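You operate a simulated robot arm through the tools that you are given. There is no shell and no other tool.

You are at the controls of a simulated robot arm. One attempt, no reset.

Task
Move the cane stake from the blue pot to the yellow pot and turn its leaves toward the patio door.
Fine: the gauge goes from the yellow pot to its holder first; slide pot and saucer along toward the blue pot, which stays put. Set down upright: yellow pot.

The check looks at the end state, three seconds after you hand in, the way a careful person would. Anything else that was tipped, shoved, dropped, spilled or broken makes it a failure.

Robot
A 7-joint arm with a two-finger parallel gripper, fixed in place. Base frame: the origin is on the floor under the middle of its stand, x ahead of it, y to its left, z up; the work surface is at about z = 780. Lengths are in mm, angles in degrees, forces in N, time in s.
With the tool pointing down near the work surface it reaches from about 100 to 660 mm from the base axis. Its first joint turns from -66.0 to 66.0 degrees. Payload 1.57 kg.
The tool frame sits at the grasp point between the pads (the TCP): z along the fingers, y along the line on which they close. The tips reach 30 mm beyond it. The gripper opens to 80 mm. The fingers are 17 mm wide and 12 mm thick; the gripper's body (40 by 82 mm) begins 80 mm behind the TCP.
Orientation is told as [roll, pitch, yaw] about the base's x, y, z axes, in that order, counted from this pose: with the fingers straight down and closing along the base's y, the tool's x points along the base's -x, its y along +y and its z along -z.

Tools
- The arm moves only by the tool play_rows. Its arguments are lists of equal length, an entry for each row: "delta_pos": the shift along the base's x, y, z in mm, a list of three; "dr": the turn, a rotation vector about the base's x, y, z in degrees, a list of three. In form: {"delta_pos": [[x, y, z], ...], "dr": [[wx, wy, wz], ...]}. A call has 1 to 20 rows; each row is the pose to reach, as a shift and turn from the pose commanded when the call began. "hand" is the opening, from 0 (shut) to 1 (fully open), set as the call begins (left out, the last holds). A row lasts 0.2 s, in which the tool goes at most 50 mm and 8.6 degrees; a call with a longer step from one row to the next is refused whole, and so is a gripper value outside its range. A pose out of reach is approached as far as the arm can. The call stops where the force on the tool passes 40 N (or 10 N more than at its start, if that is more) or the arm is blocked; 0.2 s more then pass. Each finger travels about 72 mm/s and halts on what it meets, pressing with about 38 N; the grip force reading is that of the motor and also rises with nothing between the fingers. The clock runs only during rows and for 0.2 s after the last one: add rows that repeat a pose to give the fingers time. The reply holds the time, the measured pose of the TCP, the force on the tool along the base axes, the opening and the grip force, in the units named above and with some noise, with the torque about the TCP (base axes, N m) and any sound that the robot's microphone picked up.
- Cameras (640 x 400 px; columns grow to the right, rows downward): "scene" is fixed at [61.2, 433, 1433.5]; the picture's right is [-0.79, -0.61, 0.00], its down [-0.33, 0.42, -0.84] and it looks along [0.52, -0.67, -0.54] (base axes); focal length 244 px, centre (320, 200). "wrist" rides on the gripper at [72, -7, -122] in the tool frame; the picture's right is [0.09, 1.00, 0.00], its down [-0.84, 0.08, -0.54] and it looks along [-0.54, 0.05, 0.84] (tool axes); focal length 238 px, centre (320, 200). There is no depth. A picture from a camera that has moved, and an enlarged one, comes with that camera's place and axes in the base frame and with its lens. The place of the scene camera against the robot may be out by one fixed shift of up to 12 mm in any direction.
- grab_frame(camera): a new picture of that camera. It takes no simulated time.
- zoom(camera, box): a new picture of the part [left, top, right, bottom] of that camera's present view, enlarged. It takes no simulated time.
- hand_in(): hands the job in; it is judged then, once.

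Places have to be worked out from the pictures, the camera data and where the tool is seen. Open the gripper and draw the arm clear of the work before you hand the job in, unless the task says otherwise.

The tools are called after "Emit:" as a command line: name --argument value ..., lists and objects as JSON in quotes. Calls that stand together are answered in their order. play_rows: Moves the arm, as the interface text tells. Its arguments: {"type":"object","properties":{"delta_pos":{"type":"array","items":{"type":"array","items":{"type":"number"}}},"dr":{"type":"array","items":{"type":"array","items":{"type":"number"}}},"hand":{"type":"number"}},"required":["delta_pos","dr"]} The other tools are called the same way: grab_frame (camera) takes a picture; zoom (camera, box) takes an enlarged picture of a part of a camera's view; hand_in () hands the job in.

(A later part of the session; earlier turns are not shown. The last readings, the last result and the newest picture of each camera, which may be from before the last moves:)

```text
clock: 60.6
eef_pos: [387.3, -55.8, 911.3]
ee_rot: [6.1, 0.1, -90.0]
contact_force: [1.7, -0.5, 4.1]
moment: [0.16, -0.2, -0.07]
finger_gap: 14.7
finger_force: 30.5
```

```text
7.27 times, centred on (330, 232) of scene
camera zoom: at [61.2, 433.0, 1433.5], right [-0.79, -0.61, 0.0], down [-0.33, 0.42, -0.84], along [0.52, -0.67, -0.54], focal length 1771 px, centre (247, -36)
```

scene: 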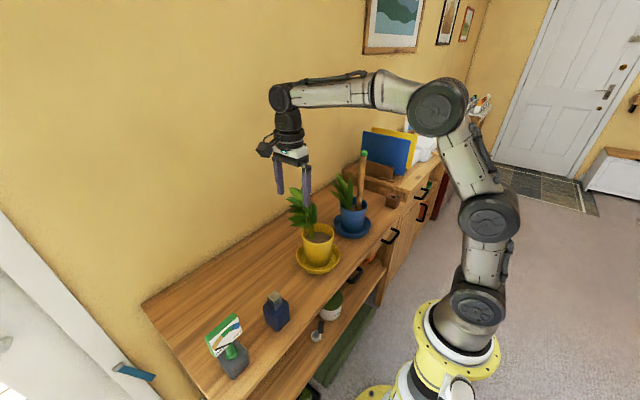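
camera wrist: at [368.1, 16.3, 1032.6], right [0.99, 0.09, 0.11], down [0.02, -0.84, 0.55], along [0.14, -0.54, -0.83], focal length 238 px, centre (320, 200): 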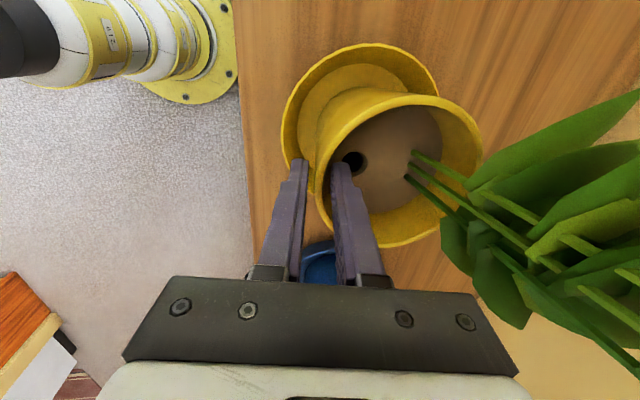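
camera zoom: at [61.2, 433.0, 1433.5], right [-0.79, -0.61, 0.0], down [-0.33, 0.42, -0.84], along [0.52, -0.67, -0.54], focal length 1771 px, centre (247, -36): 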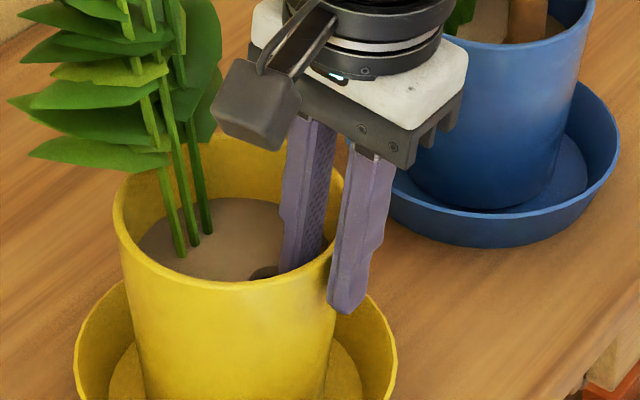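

The grip is steady (gap 14.7 mm, ~30 N), the pot is upright and hardly loaded. I'll make a first small turn of 20° about the pot's axis (TCP following an arc of 53.8 mm radius) and check how it follows.

Emit:
play_rows --delta_pos '[[0.03, -1.88, 0], [0.13, -3.75, 0], [0.52, -7.49, 0], [1.18, -11.19, 0], [2.08, -14.83, 0], [3.25, -18.4, 0], [3.25, -18.4, 0]]' --dr '[[0, 0, 2], [0, 0, 4], [0, 0, 8], [0, 0, 12], [0, 0, 16], [0, 0, 20], [0, 0, 20]]'

Emit:
grab_frame --camera "wrist"

Emit:
zoom --camera "scene" --box '[270, 170, 380, 290]'

```text
clock: 62.2
eef_pos: [392.4, -75.5, 911.2]
ee_rot: [6.1, 0.0, -70.1]
contact_force: [3.0, 3.0, 9.1]
moment: [0.61, -0.28, -0.02]
finger_gap: 14.5
finger_force: 30.6
```

```text
taken
camera wrist: at [347.4, -13.6, 1032.3], right [0.9, 0.42, 0.11], down [0.3, -0.78, 0.55], along [0.32, -0.46, -0.83], focal length 238 px, centre (320, 200)
```

wrist: 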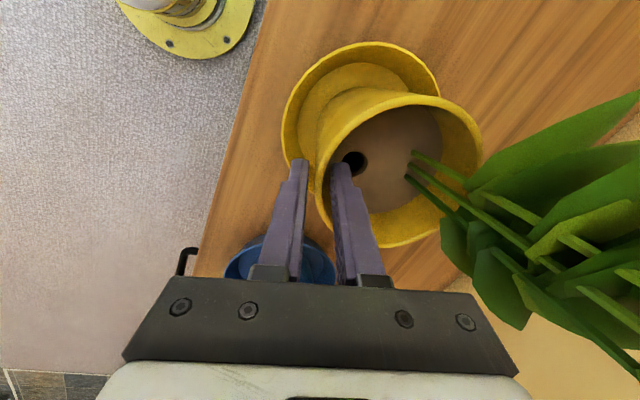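

```text
3.33 times, centred on (325, 230) of scene
camera zoom: at [61.2, 433.1, 1433.5], right [-0.79, -0.61, 0.0], down [-0.33, 0.42, -0.84], along [0.52, -0.67, -0.54], focal length 812 px, centre (303, 100)
```

zoom: 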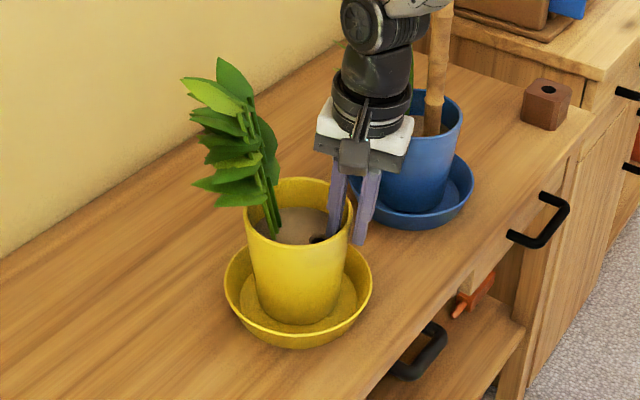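

The pot follows the gripper rigidly (hole stays in line with the fingers) and stands flat on its saucer. There's ~9 N of downward press, so I'll add 1 mm of height and continue to 44°.

Emit:
play_rows --delta_pos '[[0.6, -1.7, 0.6], [1.4, -3.48, 1], [3.05, -6.86, 1], [4.93, -10.11, 1], [7.03, -13.22, 1], [9.34, -16.18, 1], [11.85, -18.97, 1], [11.85, -18.97, 1]]' --dr '[[0, 0, 2], [0, 0, 4], [0, 0, 8], [0, 0, 12], [0, 0, 16], [0, 0, 20], [0, 0, 24], [0, 0, 24]]'

Emit:
grab_frame --camera "wrist"

Emit:
zoom --camera "scene" --box '[270, 170, 380, 290]'

```text
clock: 64.0
eef_pos: [403.3, -94.1, 911.2]
ee_rot: [6.1, 0.0, -46.1]
contact_force: [-0.4, 0.2, 0.9]
moment: [0.03, 0.11, -0.05]
finger_gap: 14.3
finger_force: 31.0
```

```text
taken
camera wrist: at [338.9, -55.5, 1032.6], right [0.65, 0.75, 0.1], down [0.6, -0.59, 0.55], along [0.47, -0.29, -0.83], focal length 238 px, centre (320, 200)
```

wrist: 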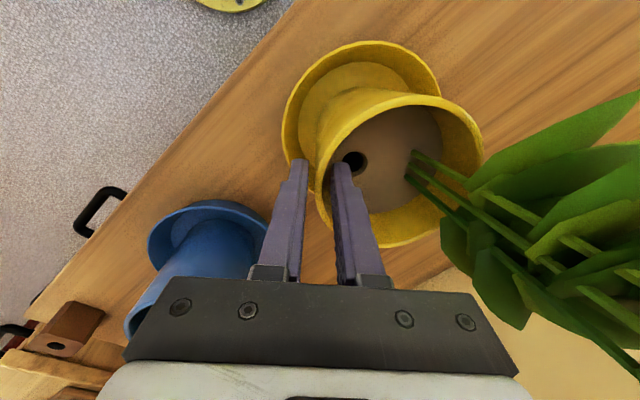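

```text
3.33 times, centred on (325, 230) of scene
camera zoom: at [61.2, 433.0, 1433.5], right [-0.79, -0.61, 0.0], down [-0.33, 0.42, -0.84], along [0.52, -0.67, -0.54], focal length 812 px, centre (303, 100)
```

zoom: 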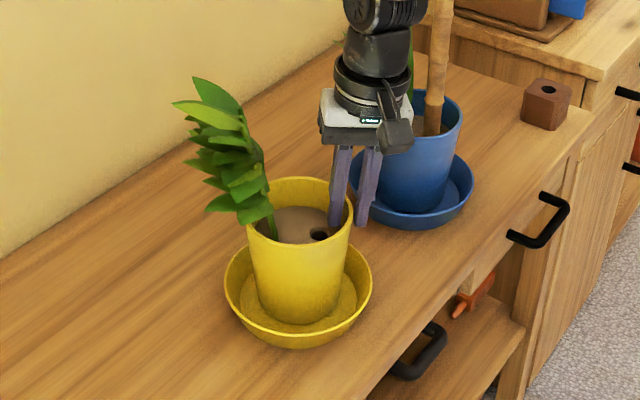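

The turn is going cleanly at nearly zero load (44° done). I continue to 75°.

Emit:
play_rows --delta_pos '[[1.33, -1.33, 0], [2.7, -2.61, 0], [5.58, -5.03, 0], [8.62, -7.23, 0], [11.8, -9.22, 0], [15.12, -10.99, 0], [18.55, -12.51, 0], [22.07, -13.8, 0], [24.78, -14.6, 0], [24.78, -14.6, 0]]' --dr '[[0, 0, 2], [0, 0, 4], [0, 0, 8], [0, 0, 12], [0, 0, 16], [0, 0, 20], [0, 0, 24], [0, 0, 28], [0, 0, 31], [0, 0, 31]]'

Emit:
grab_frame --camera "wrist"

Emit:
grab_frame --camera "scene"

Emit:
zoom --camera "scene" --box '[270, 170, 380, 290]'

```text
clock: 66.2
eef_pos: [428.5, -108.1, 911.4]
ee_rot: [6.0, 0.1, -15.0]
contact_force: [1.4, -1.1, 1.2]
moment: [-0.49, -0.05, -0.1]
finger_gap: 14.3
finger_force: 31.1
```

```text
taken
camera wrist: at [353.1, -108.1, 1032.8], right [0.17, 0.98, 0.1], down [0.81, -0.2, 0.55], along [0.56, -0.01, -0.83], focal length 238 px, centre (320, 200)
```

wrist: 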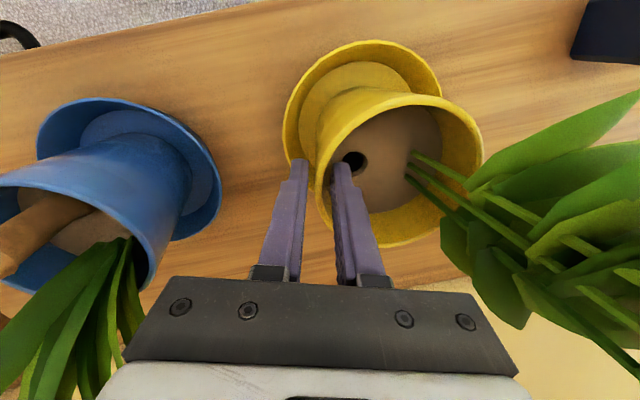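

```text
taken
```

scene: 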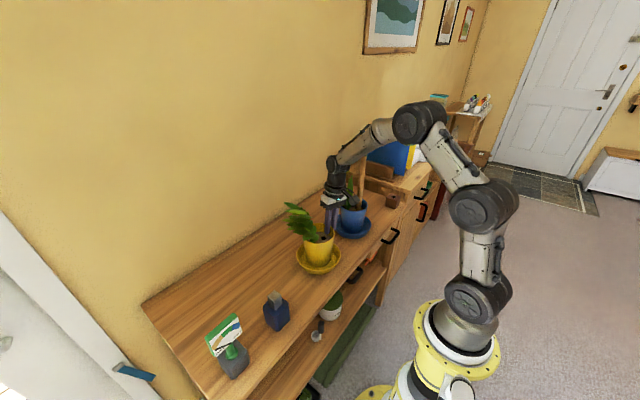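

```text
3.33 times, centred on (325, 230) of scene
camera zoom: at [61.3, 432.9, 1433.5], right [-0.79, -0.61, 0.0], down [-0.33, 0.42, -0.84], along [0.52, -0.67, -0.54], focal length 812 px, centre (303, 100)
```

zoom: 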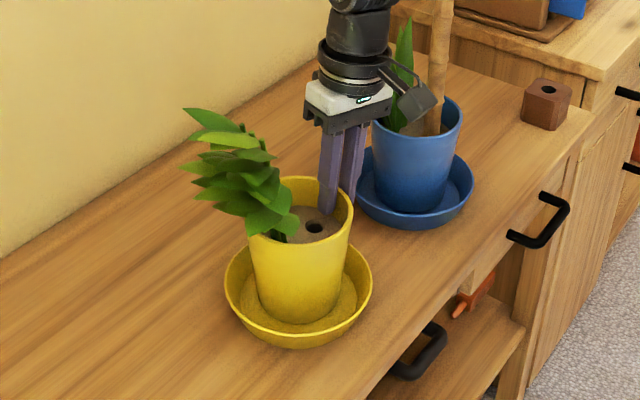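

The leaves now point toward the patio door side (75° from +x), pot upright and centred in its saucer. I release the rim by opening to half.

Emit:
play_rows --delta_pos '[[0, 0, 0], [0, 0, 0], [0, 0, 0], [0, 0, 0]]' --dr '[[0, 0, 0], [0, 0, 0], [0, 0, 0], [0, 0, 0]]' --hand 0.45

Emit:
zoom --camera "scene" --box '[270, 170, 380, 290]'

Emit:
grab_frame --camera "wrist"

```text
clock: 67.2
eef_pos: [428.4, -108.5, 910.7]
ee_rot: [6.1, 0.0, -15.1]
contact_force: [0.0, -0.4, 0.0]
moment: [-0.02, 0.0, 0.0]
finger_gap: 35.8
finger_force: 0.1
```

```text
3.33 times, centred on (325, 230) of scene
camera zoom: at [61.2, 433.0, 1433.5], right [-0.79, -0.61, 0.0], down [-0.33, 0.42, -0.84], along [0.52, -0.67, -0.54], focal length 812 px, centre (303, 100)
```

zoom: 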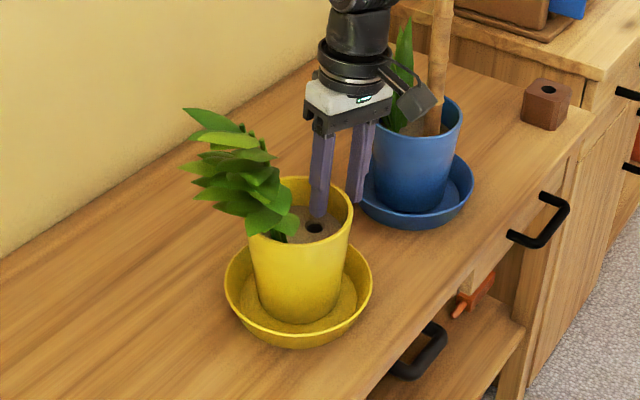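

```text
taken
camera wrist: at [353.1, -107.8, 1033.1], right [0.17, 0.98, 0.11], down [0.81, -0.2, 0.55], along [0.56, -0.01, -0.83], focal length 238 px, centre (320, 200)
```

wrist: 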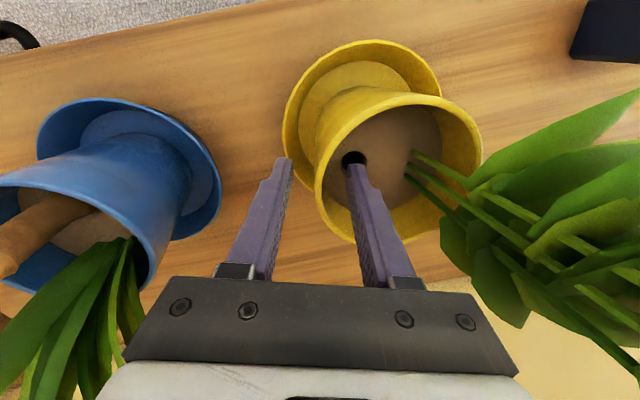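

The pot stays put. I lift straight up out of the rim, then level the tool.

Emit:
play_rows --delta_pos '[[0, 0, 8], [0, 0, 18], [0, 0, 30], [0, 0, 45], [0, 0, 65], [0, 0, 90], [0, 0, 120], [0, 0, 150], [0, 0, 180], [0, 0, 210], [0, 0, 240]]' --dr '[[0, 0, 0], [0, 0, 0], [0, 0, 0], [0, 0, 0], [0, 0, 0], [0, 0, 0], [0, 0, 0], [0, 0, 0], [-1.93, 0.52, 0], [-3.87, 1.03, 0], [-5.8, 1.55, 0]]'

Emit:
grab_frame --camera "wrist"

Emit:
grab_frame --camera "scene"

```text
clock: 69.6
eef_pos: [428.6, -108.3, 1151.3]
ee_rot: [0.0, 0.1, -15.1]
contact_force: [-1.2, -0.2, -0.2]
moment: [-0.02, 0.01, -0.01]
finger_gap: 36.0
finger_force: 0.1
```

```text
taken
camera wrist: at [356.9, -95.0, 1275.1], right [0.17, 0.99, 0.0], down [0.83, -0.14, 0.54], along [0.53, -0.09, -0.84], focal length 238 px, centre (320, 200)
```

wrist: 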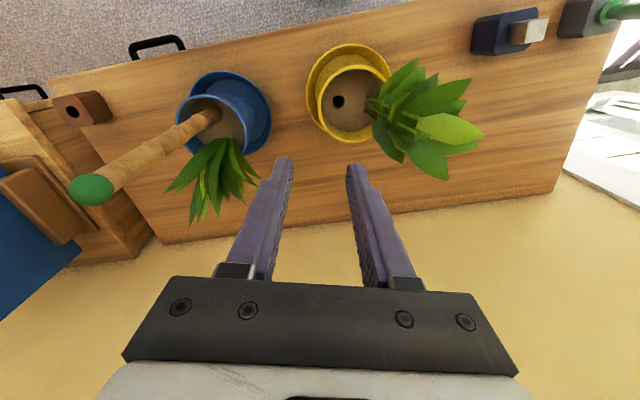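

```text
taken
```

scene: 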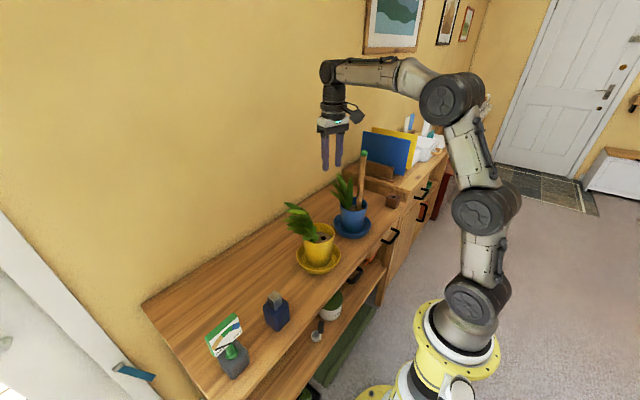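

The pot is turned with leaves toward +y/door. I'll enlarge to measure the hole's new position, leaf direction, and the cane.

Emit:
zoom --camera "wrist" --box '[290, 30, 490, 190]'

Emit:
zoom --camera "wrist" --box '[60, 60, 290, 230]'

```text
2.50 times, centred on (390, 110) of wrist
camera zoom: at [356.9, -95.0, 1275.1], right [0.17, 0.99, 0.0], down [0.83, -0.14, 0.54], along [0.53, -0.09, -0.84], focal length 596 px, centre (145, 425)
```

zoom: 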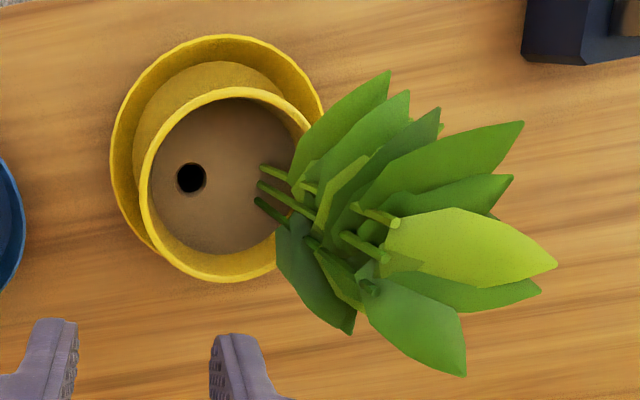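

```text
2.35 times, centred on (175, 145) of wrist
camera zoom: at [356.9, -95.0, 1275.1], right [0.17, 0.99, 0.0], down [0.83, -0.14, 0.54], along [0.53, -0.09, -0.84], focal length 561 px, centre (661, 329)
```

zoom: 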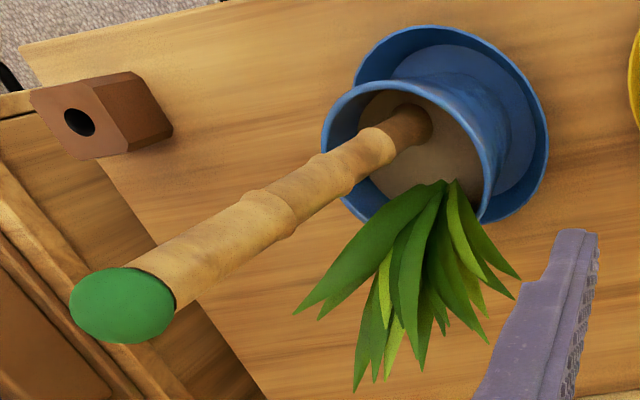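

Hole is now at ≈ (433.5, −78) and the stems at ≈ (444.5, −34), giving a leaf heading of ~75°. The cane stands at ≈ (415.5, −278), top z≈1121, Ø ~22–24. I'll move above it at z≈1175 with yaw 0 and a 56 mm opening.

Emit:
play_rows --delta_pos '[[0, 0, 12], [0, 0, 23], [-1.5, -20, 23], [-3.5, -45, 23], [-5.5, -70, 23], [-7.5, -95, 23], [-9.5, -120, 23], [-11.5, -145, 23], [-13, -163, 23], [-13.5, -170, 23], [-13.5, -170, 23]]' --dr '[[0, 0, 0], [0, 0, 0], [0, 0, 3], [0, 0, 6], [0, 0, 9], [0, 0, 12], [0, 0, 15], [0, 0, 15], [0, 0, 15], [0, 0, 15], [0, 0, 15]]' --hand 0.7

Emit:
grab_frame --camera "wrist"

Emit:
zoom --camera "scene" --box '[300, 80, 420, 250]'

```text
clock: 72.0
eef_pos: [414.3, -277.6, 1174.2]
ee_rot: [0.1, 0.0, -0.1]
contact_force: [0.3, -0.2, -0.4]
moment: [0.01, 0.0, 0.0]
finger_gap: 56.0
finger_force: 0.0
```

```text
taken
camera wrist: at [341.2, -284.7, 1297.2], right [-0.09, 1.0, 0.0], down [0.84, 0.07, 0.54], along [0.54, 0.05, -0.84], focal length 238 px, centre (320, 200)
```

wrist: 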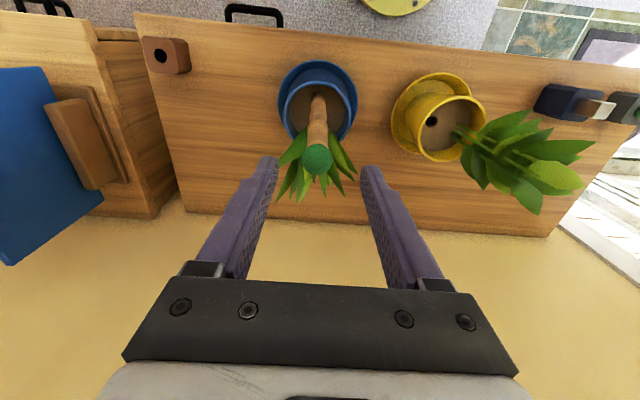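

```text
2.35 times, centred on (360, 165) of scene
camera zoom: at [61.2, 433.0, 1433.5], right [-0.79, -0.61, 0.0], down [-0.33, 0.42, -0.84], along [0.52, -0.67, -0.54], focal length 573 px, centre (226, 282)
```

zoom: 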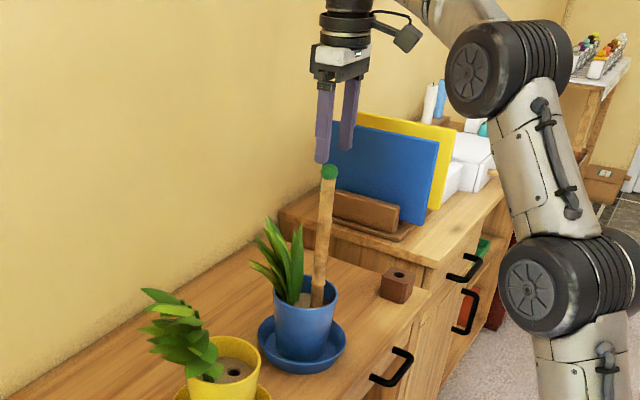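

Emit:
zoom --camera "wrist" --box '[260, 50, 390, 210]'

```text
2.50 times, centred on (325, 130) of wrist
camera zoom: at [341.2, -284.7, 1297.2], right [-0.09, 1.0, 0.0], down [0.84, 0.07, 0.54], along [0.54, 0.05, -0.84], focal length 596 px, centre (308, 375)
```

zoom: 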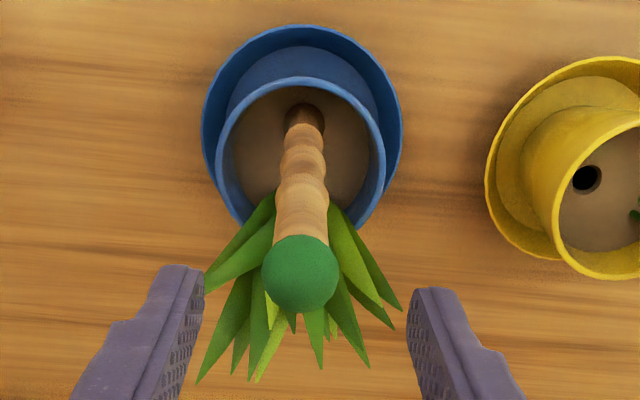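

Emit:
zoom --camera "wrist" --box '[295, 80, 345, 130]'

Emit:
zoom --camera "scene" --box '[335, 190, 375, 240]'

```text
8.00 times, centred on (320, 105) of wrist
camera zoom: at [341.2, -284.7, 1297.2], right [-0.09, 1.0, 0.0], down [0.84, 0.07, 0.54], along [0.54, 0.05, -0.84], focal length 1907 px, centre (320, 960)
```

zoom: 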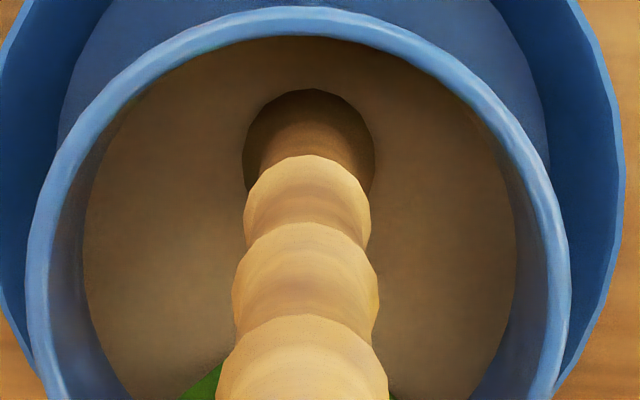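

```text
8.00 times, centred on (355, 215) of scene
camera zoom: at [61.2, 433.0, 1433.5], right [-0.79, -0.61, 0.0], down [-0.33, 0.42, -0.84], along [0.52, -0.67, -0.54], focal length 1948 px, centre (40, 80)
```

zoom: 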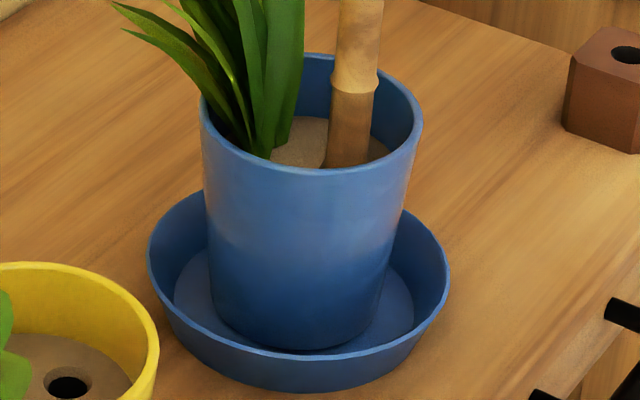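

The lower cane section measures about 20–21 mm and the soil hole ~22 mm with a ~27 mm countersink, so it will fit. Cane axis ≈ (416.3, −280). I shift (+2, −1.7) and descend to TCP z≈1060 so the cane top stays below the palm.

Emit:
play_rows --delta_pos '[[1, -0.8, 0], [2.1, -1.7, 0], [2.1, -1.7, -25], [2.1, -1.7, -50], [2.1, -1.7, -75], [2.1, -1.7, -95], [2.1, -1.7, -108], [2.1, -1.7, -114], [2.1, -1.7, -114]]' --dr '[[0, 0, 0], [0, 0, 0], [0, 0, 0], [0, 0, 0], [0, 0, 0], [0, 0, 0], [0, 0, 0], [0, 0, 0], [0, 0, 0]]'

Emit:
grab_frame --camera "wrist"

Emit:
zoom --camera "scene" --box '[310, 110, 410, 250]'

```text
clock: 74.0
eef_pos: [417.0, -280.0, 1059.3]
ee_rot: [0.2, 0.0, -0.1]
contact_force: [0.4, -0.7, 0.0]
moment: [0.0, 0.01, 0.0]
finger_gap: 56.1
finger_force: 0.1
```

```text
taken
camera wrist: at [344.2, -286.7, 1182.5], right [-0.09, 1.0, 0.0], down [0.84, 0.07, 0.54], along [0.54, 0.05, -0.84], focal length 238 px, centre (320, 200)
```

wrist: 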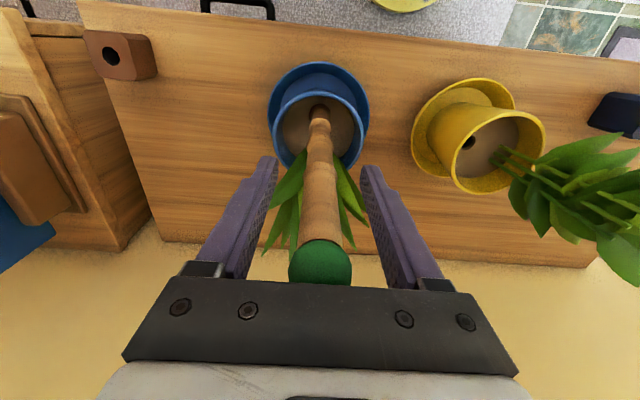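

```text
2.86 times, centred on (360, 180) of scene
camera zoom: at [61.2, 433.0, 1433.5], right [-0.79, -0.61, 0.0], down [-0.33, 0.42, -0.84], along [0.52, -0.67, -0.54], focal length 696 px, centre (206, 257)
```

zoom: 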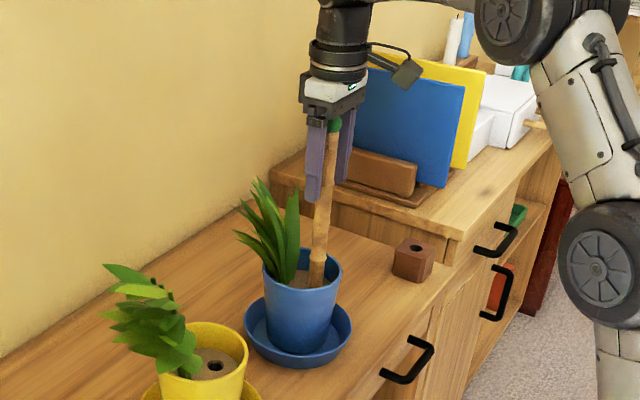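

Centred with no contact. Closing on the cane.

Emit:
play_rows --delta_pos '[[0, 0, 0], [0, 0, 0], [0, 0, 0], [0, 0, 0]]' --dr '[[0, 0, 0], [0, 0, 0], [0, 0, 0], [0, 0, 0]]' --hand 0

Emit:
grab_frame --camera "wrist"

```text
clock: 75.0
eef_pos: [417.8, -280.9, 1059.9]
ee_rot: [0.1, -0.1, -0.1]
contact_force: [0.4, -0.1, 0.5]
moment: [-0.06, 0.02, 0.02]
finger_gap: 17.6
finger_force: 32.0
```

```text
taken
camera wrist: at [344.2, -286.7, 1182.6], right [-0.09, 1.0, 0.0], down [0.84, 0.07, 0.54], along [0.54, 0.05, -0.84], focal length 238 px, centre (320, 200)
```

wrist: 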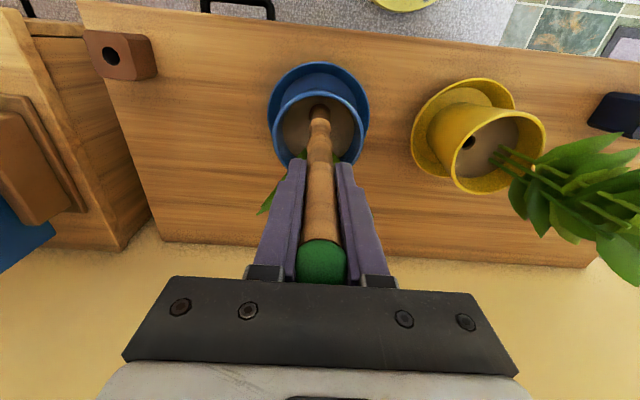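

Gripped (17.6 mm, 32 N). I pull straight up slowly and watch for the blue pot following.

Emit:
play_rows --delta_pos '[[0, 0, 2], [0, 0, 5], [0, 0, 9], [0, 0, 14], [0, 0, 20], [0, 0, 26], [0, 0, 32]]' --dr '[[0, 0, 0], [0, 0, 0], [0, 0, 0], [0, 0, 0], [0, 0, 0], [0, 0, 0], [0, 0, 0]]'

Emit:
zoom --camera "scene" --box '[310, 110, 410, 250]'

Emit:
grab_frame --camera "wrist"

```text
clock: 76.6
eef_pos: [417.2, -280.2, 1092.0]
ee_rot: [0.1, 0.0, -0.1]
contact_force: [0.3, -0.3, -0.7]
moment: [0.0, 0.01, -0.01]
finger_gap: 17.7
finger_force: 32.2
```

```text
2.86 times, centred on (360, 180) of scene
camera zoom: at [61.2, 433.0, 1433.5], right [-0.79, -0.61, 0.0], down [-0.33, 0.42, -0.84], along [0.52, -0.67, -0.54], focal length 696 px, centre (206, 257)
```

zoom: 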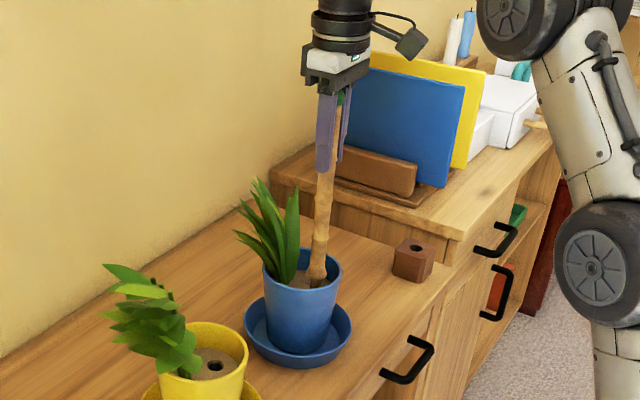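

```text
taken
camera wrist: at [344.3, -286.9, 1214.8], right [-0.09, 1.0, 0.0], down [0.84, 0.07, 0.54], along [0.54, 0.05, -0.84], focal length 238 px, centre (320, 200)
```

wrist: 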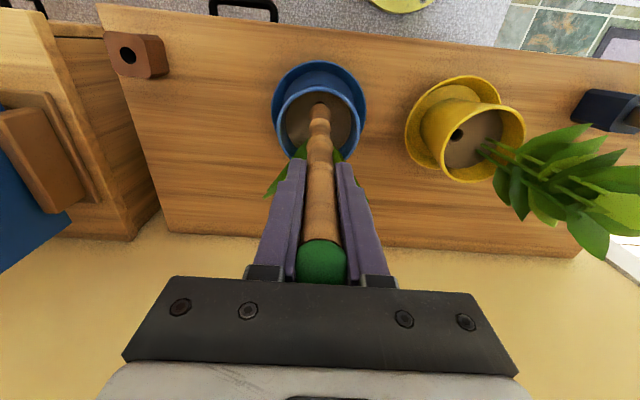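

The cane slides out freely and the blue pot is not moving. I continue up another 80 mm.

Emit:
play_rows --delta_pos '[[0, 0, 8], [0, 0, 16], [0, 0, 24], [0, 0, 34], [0, 0, 44], [0, 0, 54], [0, 0, 64], [0, 0, 74], [0, 0, 82], [0, 0, 82]]' --dr '[[0, 0, 0], [0, 0, 0], [0, 0, 0], [0, 0, 0], [0, 0, 0], [0, 0, 0], [0, 0, 0], [0, 0, 0], [0, 0, 0], [0, 0, 0]]'

Emit:
zoom --camera "scene" --box '[300, 90, 410, 250]'

Emit:
grab_frame --camera "wrist"

```text
clock: 78.8
eef_pos: [416.4, -281.0, 1174.1]
ee_rot: [0.1, 0.0, -0.2]
contact_force: [0.6, -0.4, -1.1]
moment: [-0.01, -0.04, 0.01]
finger_gap: 17.7
finger_force: 32.5
```

```text
2.50 times, centred on (355, 170) of scene
camera zoom: at [61.2, 433.0, 1433.5], right [-0.79, -0.61, 0.0], down [-0.33, 0.42, -0.84], along [0.52, -0.67, -0.54], focal length 609 px, centre (232, 275)
```

zoom: 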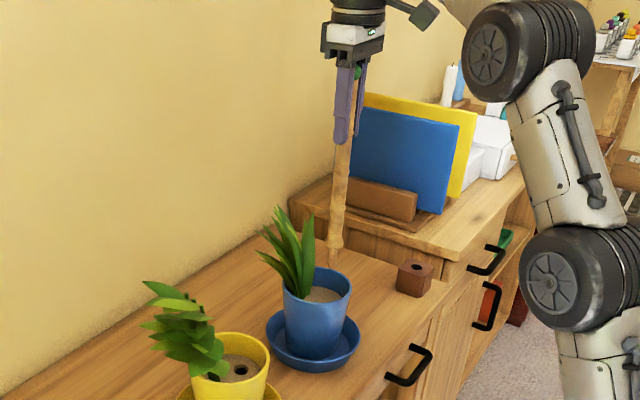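

```text
taken
camera wrist: at [344.1, -286.5, 1296.7], right [-0.09, 1.0, 0.0], down [0.84, 0.07, 0.54], along [0.54, 0.05, -0.84], focal length 238 px, centre (320, 200)
```

wrist: 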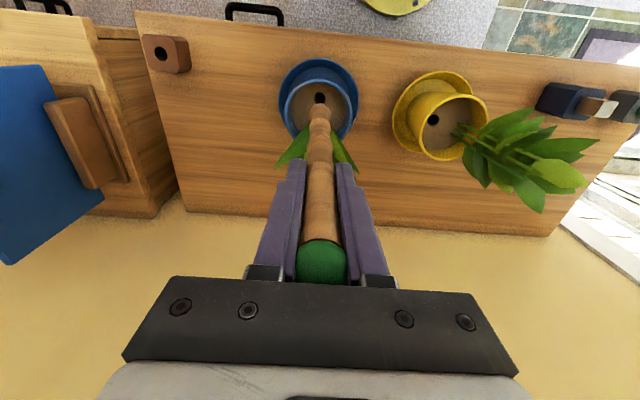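

The cane is completely out; blue pot and saucer unmoved. I'll enlarge to see the cane's bottom end and its hang angle.

Emit:
zoom --camera "scene" --box '[335, 130, 385, 210]'

Emit:
zoom --camera "wrist" --box '[270, 60, 370, 160]'

```text
5.00 times, centred on (360, 170) of scene
camera zoom: at [61.2, 433.0, 1433.5], right [-0.79, -0.61, 0.0], down [-0.33, 0.42, -0.84], along [0.52, -0.67, -0.54], focal length 1217 px, centre (120, 350)
```

zoom: 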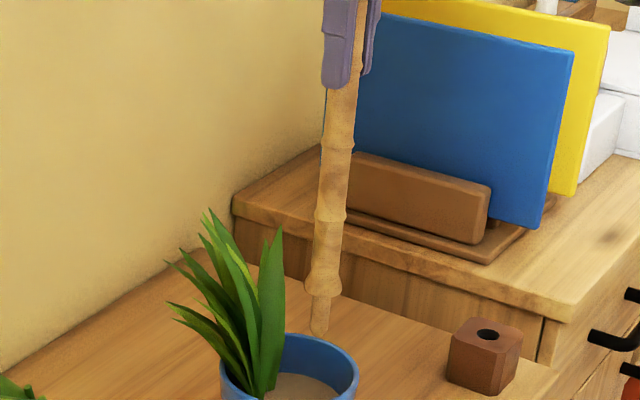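

```text
4.00 times, centred on (320, 110) of wrist
camera zoom: at [344.1, -286.5, 1296.7], right [-0.09, 1.0, 0.0], down [0.84, 0.07, 0.54], along [0.54, 0.05, -0.84], focal length 953 px, centre (320, 560)
```

zoom: 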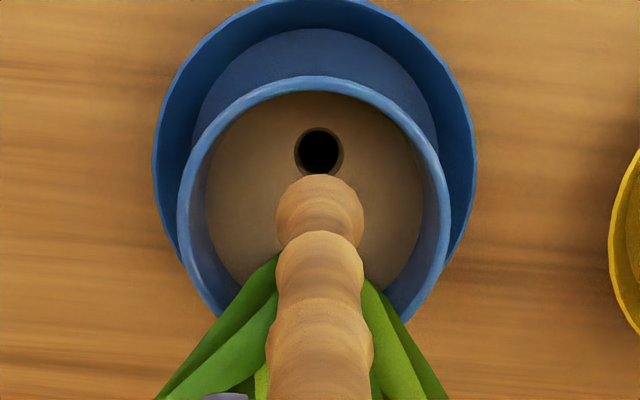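

The cane's lower end is a ~15 mm stub (tip ≈ 230 mm below the TCP) and hangs vertically. At this height the blue hole appears at wrist pixel (319.8, 97.8), so I'll bring the yellow hole to that same pixel. Moving at constant height to about (435, −79).

Emit:
play_rows --delta_pos '[[0, 8, 0], [0, 22, 0], [0, 40, 0], [0, 60, 0], [2, 80, 0], [5, 100, 0], [8, 120, 0], [11, 140, 0], [14, 160, 0], [16, 178, 0], [18, 192, 0], [18.2, 200.8, 0], [18.2, 200.8, 0], [18.2, 200.8, 0]]' --dr '[[0, 0, 0], [0, 0, 0], [0, 0, 0], [0, 0, 0], [0, 0, 0], [0, 0, 0], [0, 0, 0], [0, 0, 0], [0, 0, 0], [0, 0, 0], [0, 0, 0], [0, 0, 0], [0, 0, 0], [0, 0, 0]]'

Emit:
zoom --camera "wrist" --box '[270, 60, 370, 160]'

Emit:
zoom --camera "scene" --box '[270, 120, 390, 280]'

```text
clock: 81.8
eef_pos: [435.7, -77.7, 1175.1]
ee_rot: [0.2, 0.0, -0.1]
contact_force: [0.3, 0.1, -0.8]
moment: [-0.01, 0.03, 0.0]
finger_gap: 17.5
finger_force: 32.2
```

```text
4.00 times, centred on (320, 110) of wrist
camera zoom: at [363.1, -84.7, 1297.5], right [-0.09, 1.0, 0.0], down [0.84, 0.07, 0.54], along [0.54, 0.05, -0.84], focal length 953 px, centre (320, 560)
```

zoom: 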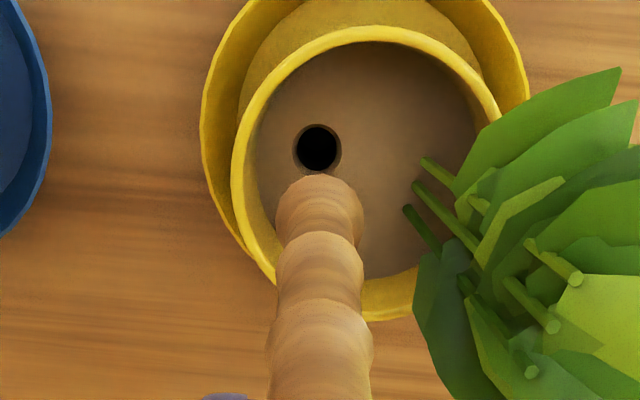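

```text
2.50 times, centred on (330, 200) of scene
camera zoom: at [61.2, 433.0, 1433.5], right [-0.79, -0.61, 0.0], down [-0.33, 0.42, -0.84], along [0.52, -0.67, -0.54], focal length 609 px, centre (295, 200)
```

zoom: 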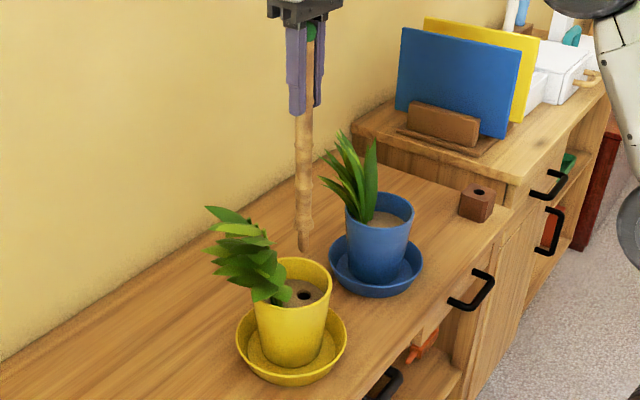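

The yellow hole appears at (317, 149) vs the blue reference (319, 151), i.e. within 1 mm. I correct by (−0.9, −0.8) and descend ~66 mm so the tip comes just above the soil.

Emit:
play_rows --delta_pos '[[-0.9, -0.8, 0], [-0.9, -0.8, -10], [-0.9, -0.8, -22], [-0.9, -0.8, -34], [-0.9, -0.8, -46], [-0.9, -0.8, -56], [-0.9, -0.8, -62], [-0.9, -0.8, -66], [-0.9, -0.8, -66]]' --dr '[[0, 0, 0], [0, 0, 0], [0, 0, 0], [0, 0, 0], [0, 0, 0], [0, 0, 0], [0, 0, 0], [0, 0, 0], [0, 0, 0]]'

Emit:
zoom --camera "wrist" --box '[270, 60, 370, 160]'

Emit:
zoom --camera "scene" --box '[290, 200, 350, 280]'

```text
clock: 83.8
eef_pos: [434.0, -78.9, 1108.2]
ee_rot: [0.1, 0.0, 0.0]
contact_force: [0.4, -0.6, -0.8]
moment: [-0.01, 0.01, 0.02]
finger_gap: 17.7
finger_force: 32.1
```

```text
4.00 times, centred on (320, 110) of wrist
camera zoom: at [361.4, -85.6, 1231.2], right [-0.09, 1.0, 0.0], down [0.84, 0.07, 0.54], along [0.54, 0.05, -0.84], focal length 953 px, centre (320, 560)
```

zoom: 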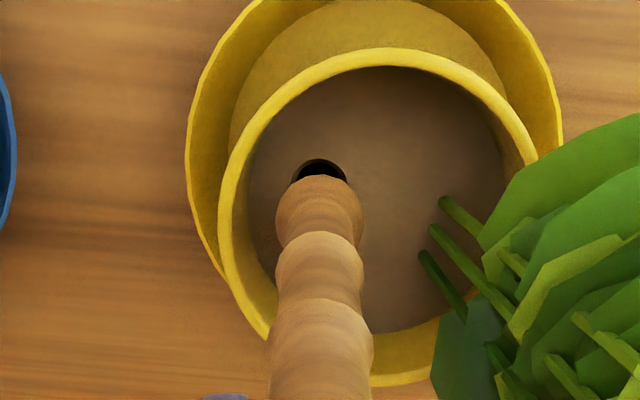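

```text
5.00 times, centred on (320, 240) of scene
camera zoom: at [61.2, 433.0, 1433.5], right [-0.79, -0.61, 0.0], down [-0.33, 0.42, -0.84], along [0.52, -0.67, -0.54], focal length 1217 px, centre (320, 0)
```

zoom: 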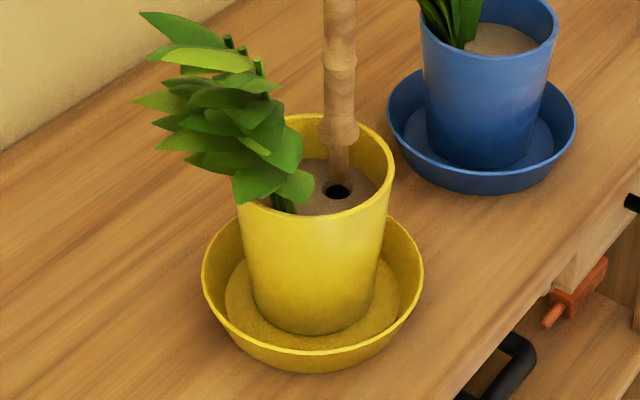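

Column alignment is right on; row-wise the hole is at ≈ (433.4, −78.1), so I add +0.8 mm in x and lower 18 mm so the stub enters the hole.

Emit:
play_rows --delta_pos '[[0.8, 0, -2], [0.8, 0, -5], [0.8, 0, -8], [0.8, 0, -11], [0.8, 0, -14], [0.8, 0, -18], [0.8, 0, -18]]' --dr '[[0, 0, 0], [0, 0, 0], [0, 0, 0], [0, 0, 0], [0, 0, 0], [0, 0, 0], [0, 0, 0]]'

Emit:
zoom --camera "wrist" --box '[270, 60, 370, 160]'

Emit:
zoom --camera "scene" --box '[310, 210, 340, 250]'

```text
clock: 85.4
eef_pos: [435.1, -79.0, 1092.2]
ee_rot: [0.2, 0.0, 0.0]
contact_force: [0.5, -0.4, -1.0]
moment: [-0.05, -0.01, 0.01]
finger_gap: 17.7
finger_force: 32.5
```

```text
4.00 times, centred on (320, 110) of wrist
camera zoom: at [362.6, -86.7, 1214.1], right [-0.09, 1.0, 0.0], down [0.84, 0.07, 0.54], along [0.54, 0.05, -0.84], focal length 953 px, centre (320, 560)
```

zoom: 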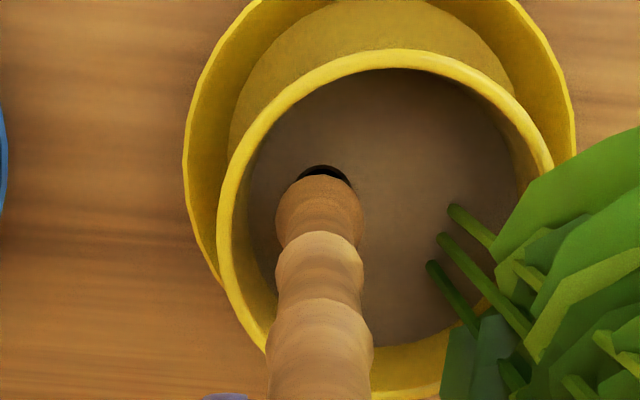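

```text
10.00 times, centred on (325, 230) of scene
camera zoom: at [61.2, 433.0, 1433.5], right [-0.79, -0.61, 0.0], down [-0.33, 0.42, -0.84], along [0.52, -0.67, -0.54], focal length 2435 px, centre (270, -100)
```

zoom: 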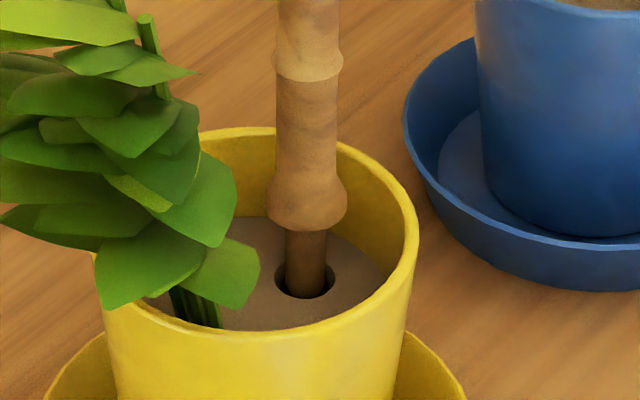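

The stub is inside the hole with no load; the tool drifted ~1 mm to −y, so I correct +1 mm in y and lower further toward the seat.

Emit:
play_rows --delta_pos '[[0, 1, -2], [0, 1, -6], [0, 1, -10], [0, 1, -14], [0, 1, -18], [0, 1, -22], [0, 1, -25], [0, 1, -25]]' --dr '[[0, 0, 0], [0, 0, 0], [0, 0, 0], [0, 0, 0], [0, 0, 0], [0, 0, 0], [0, 0, 0], [0, 0, 0]]'

Emit:
zoom --camera "wrist" --box '[270, 60, 370, 160]'

Emit:
zoom --camera "scene" --box '[310, 210, 340, 250]'

```text
clock: 87.2
eef_pos: [434.0, -79.2, 1064.7]
ee_rot: [0.1, 0.1, -0.1]
contact_force: [0.5, 0.3, -0.3]
moment: [-0.02, -0.02, 0.01]
finger_gap: 17.6
finger_force: 32.4
```

```text
4.00 times, centred on (320, 110) of wrist
camera zoom: at [362.3, -85.4, 1188.2], right [-0.09, 1.0, 0.0], down [0.84, 0.07, 0.54], along [0.54, 0.05, -0.84], focal length 953 px, centre (320, 560)
```

zoom: 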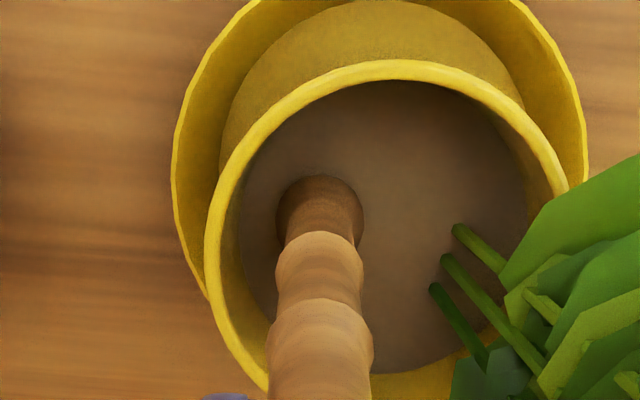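

```text
10.00 times, centred on (325, 230) of scene
camera zoom: at [61.2, 433.0, 1433.5], right [-0.79, -0.61, 0.0], down [-0.33, 0.42, -0.84], along [0.52, -0.67, -0.54], focal length 2435 px, centre (270, -100)
```

zoom: 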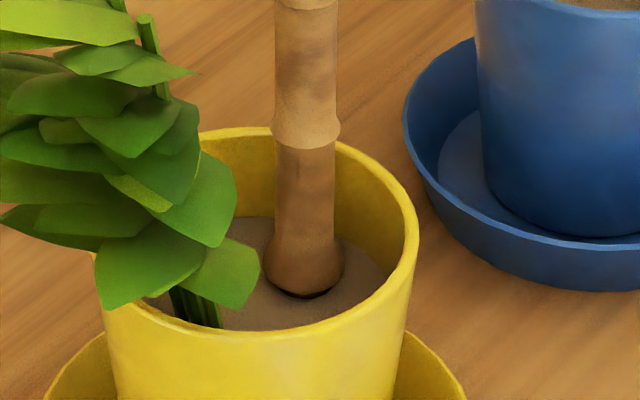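

The cane's swelling is just above the soil. I lower the last few millimetres in 1 mm steps, watching for the seat.

Emit:
play_rows --delta_pos '[[0, 0, -1], [0, 0, -2], [0, 0, -3], [0, 0, -4], [0, 0, -4]]' --dr '[[0, 0, 0], [0, 0, 0], [0, 0, 0], [0, 0, 0], [0, 0, 0]]'

Emit:
zoom --camera "scene" --box '[310, 210, 340, 250]'

```text
clock: 88.4
eef_pos: [436.3, -78.8, 1061.8]
ee_rot: [0.2, 0.0, -0.1]
contact_force: [0.3, -0.3, -1.4]
moment: [0.0, -0.04, -0.01]
finger_gap: 17.5
finger_force: 32.9
```

```text
10.00 times, centred on (325, 230) of scene
camera zoom: at [61.2, 433.0, 1433.5], right [-0.79, -0.61, 0.0], down [-0.33, 0.42, -0.84], along [0.52, -0.67, -0.54], focal length 2435 px, centre (270, -100)
```

zoom: 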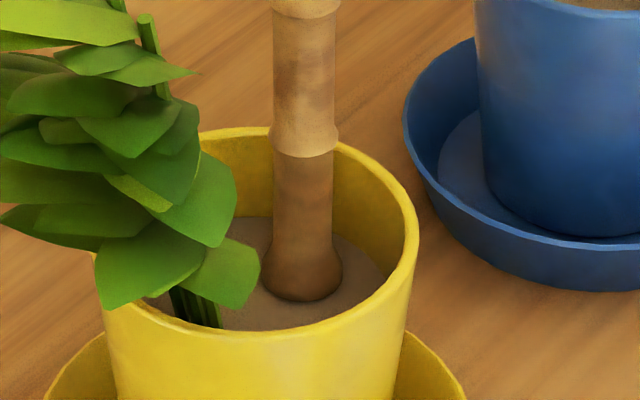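

Still no vertical load; a couple more millimetres.

Emit:
play_rows --delta_pos '[[0, 0, -0.7], [0, 0, -1.4], [0, 0, -2], [0, 0, -2]]' --dr '[[0, 0, 0], [0, 0, 0], [0, 0, 0], [0, 0, 0]]'

Emit:
zoom --camera "scene" --box '[310, 210, 340, 250]'

```text
clock: 89.4
eef_pos: [433.6, -78.4, 1058.6]
ee_rot: [0.1, 0.0, -0.1]
contact_force: [0.2, 0.6, 0.1]
moment: [0.01, 0.0, 0.0]
finger_gap: 17.5
finger_force: 32.7
```

```text
10.00 times, centred on (325, 230) of scene
camera zoom: at [61.2, 433.0, 1433.5], right [-0.79, -0.61, 0.0], down [-0.33, 0.42, -0.84], along [0.52, -0.67, -0.54], focal length 2435 px, centre (270, -100)
```

zoom: 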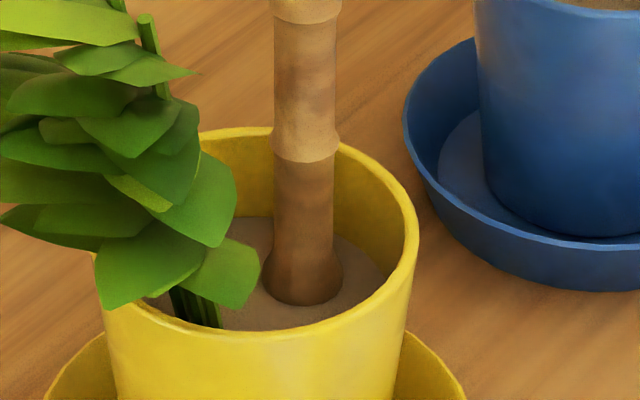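

The vertical force has gone from −1.4 to ~0, so it's about to seat. One more small step to confirm.

Emit:
play_rows --delta_pos '[[0, 0, -0.7], [0, 0, -1.4], [0, 0, -1.4]]' --dr '[[0, 0, 0], [0, 0, 0], [0, 0, 0]]'

```text
clock: 90.2
eef_pos: [435.5, -79.5, 1059.6]
ee_rot: [0.1, 0.0, -0.1]
contact_force: [-5.5, 0.9, 13.2]
moment: [0.2, 1.11, -0.02]
finger_gap: 17.5
finger_force: 32.6
```

Seated (13 N up). I back off ~1.6 mm to relieve the load before releasing.

Emit:
play_rows --delta_pos '[[0, 0, 0.8], [0, 0, 1.6], [0, 0, 1.6]]' --dr '[[0, 0, 0], [0, 0, 0], [0, 0, 0]]'

Emit:
zoom --camera "wrist" --box '[230, 60, 410, 280]'

Emit:
zoom --camera "scene" --box '[280, 140, 370, 280]'

```text
clock: 91.0
eef_pos: [435.3, -79.3, 1060.0]
ee_rot: [0.1, -0.2, 0.0]
contact_force: [0.4, 1.1, 9.1]
moment: [0.22, 0.24, 0.03]
finger_gap: 17.7
finger_force: 32.5
```

```text
1.82 times, centred on (320, 170) of wrist
camera zoom: at [362.6, -85.6, 1182.3], right [-0.09, 1.0, 0.0], down [0.84, 0.07, 0.54], along [0.54, 0.05, -0.84], focal length 433 px, centre (320, 254)
```

zoom: 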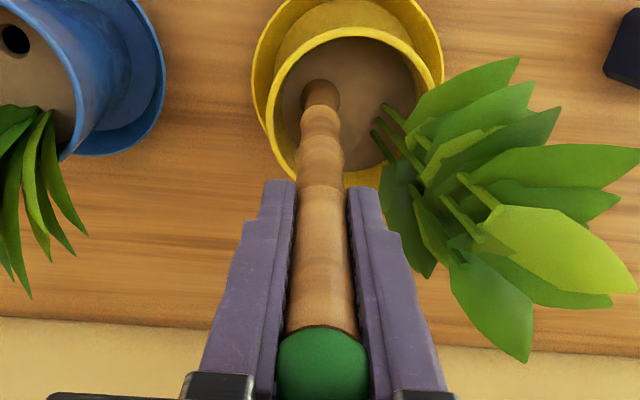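

```text
2.86 times, centred on (325, 210) of scene
camera zoom: at [61.1, 433.0, 1433.5], right [-0.79, -0.61, 0.0], down [-0.33, 0.42, -0.84], along [0.52, -0.67, -0.54], focal length 696 px, centre (306, 171)
```

zoom: 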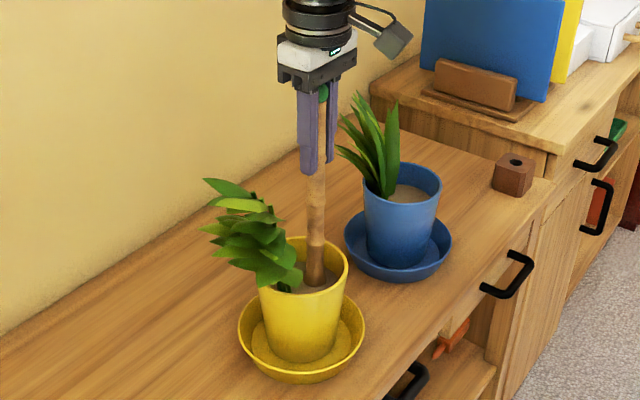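

Residual 9 N; I raise 1 mm more, then open the fingers just enough (≈36 mm) to let go.

Emit:
play_rows --delta_pos '[[0, 0, 0.6], [0, 0, 1.0], [0, 0, 1.0]]' --dr '[[0, 0, 0], [0, 0, 0], [0, 0, 0]]'

Emit:
play_rows --delta_pos '[[0, 0, 0], [0, 0, 0], [0, 0, 0], [0, 0, 0]]' --dr '[[0, 0, 0], [0, 0, 0], [0, 0, 0], [0, 0, 0]]' --hand 0.45

Emit:
grab_frame --camera "wrist"

Emit:
zoom --camera "scene" --box '[280, 140, 370, 280]'

```text
clock: 91.8
eef_pos: [435.9, -79.5, 1059.1]
ee_rot: [0.1, 0.2, 0.0]
contact_force: [-0.3, -0.1, 0.5]
moment: [0.04, -0.05, 0.02]
finger_gap: 17.6
finger_force: 32.8
```

```text
clock: 92.8
eef_pos: [436.3, -78.6, 1060.2]
ee_rot: [0.1, 0.0, 0.0]
contact_force: [0.9, 0.5, 0.1]
moment: [0.01, -0.02, 0.01]
finger_gap: 36.0
finger_force: 0.0
```

```text
taken
camera wrist: at [362.6, -85.9, 1183.5], right [-0.09, 1.0, 0.0], down [0.84, 0.07, 0.54], along [0.54, 0.05, -0.84], focal length 238 px, centre (320, 200)
```

wrist: 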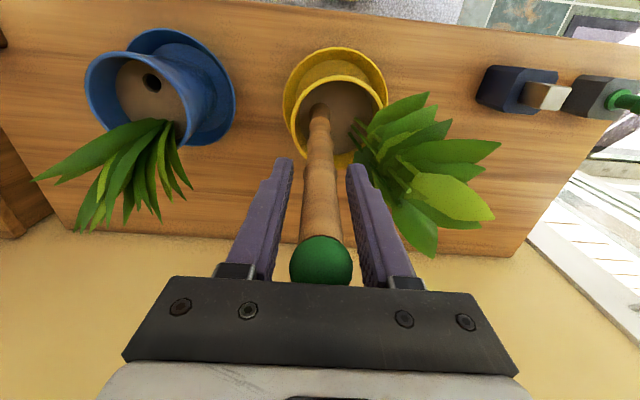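

```text
2.86 times, centred on (325, 210) of scene
camera zoom: at [61.2, 433.0, 1433.5], right [-0.79, -0.61, 0.0], down [-0.33, 0.42, -0.84], along [0.52, -0.67, -0.54], focal length 696 px, centre (306, 171)
```

zoom: 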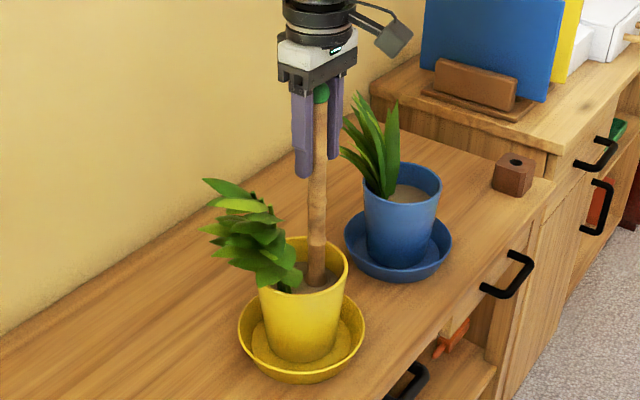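

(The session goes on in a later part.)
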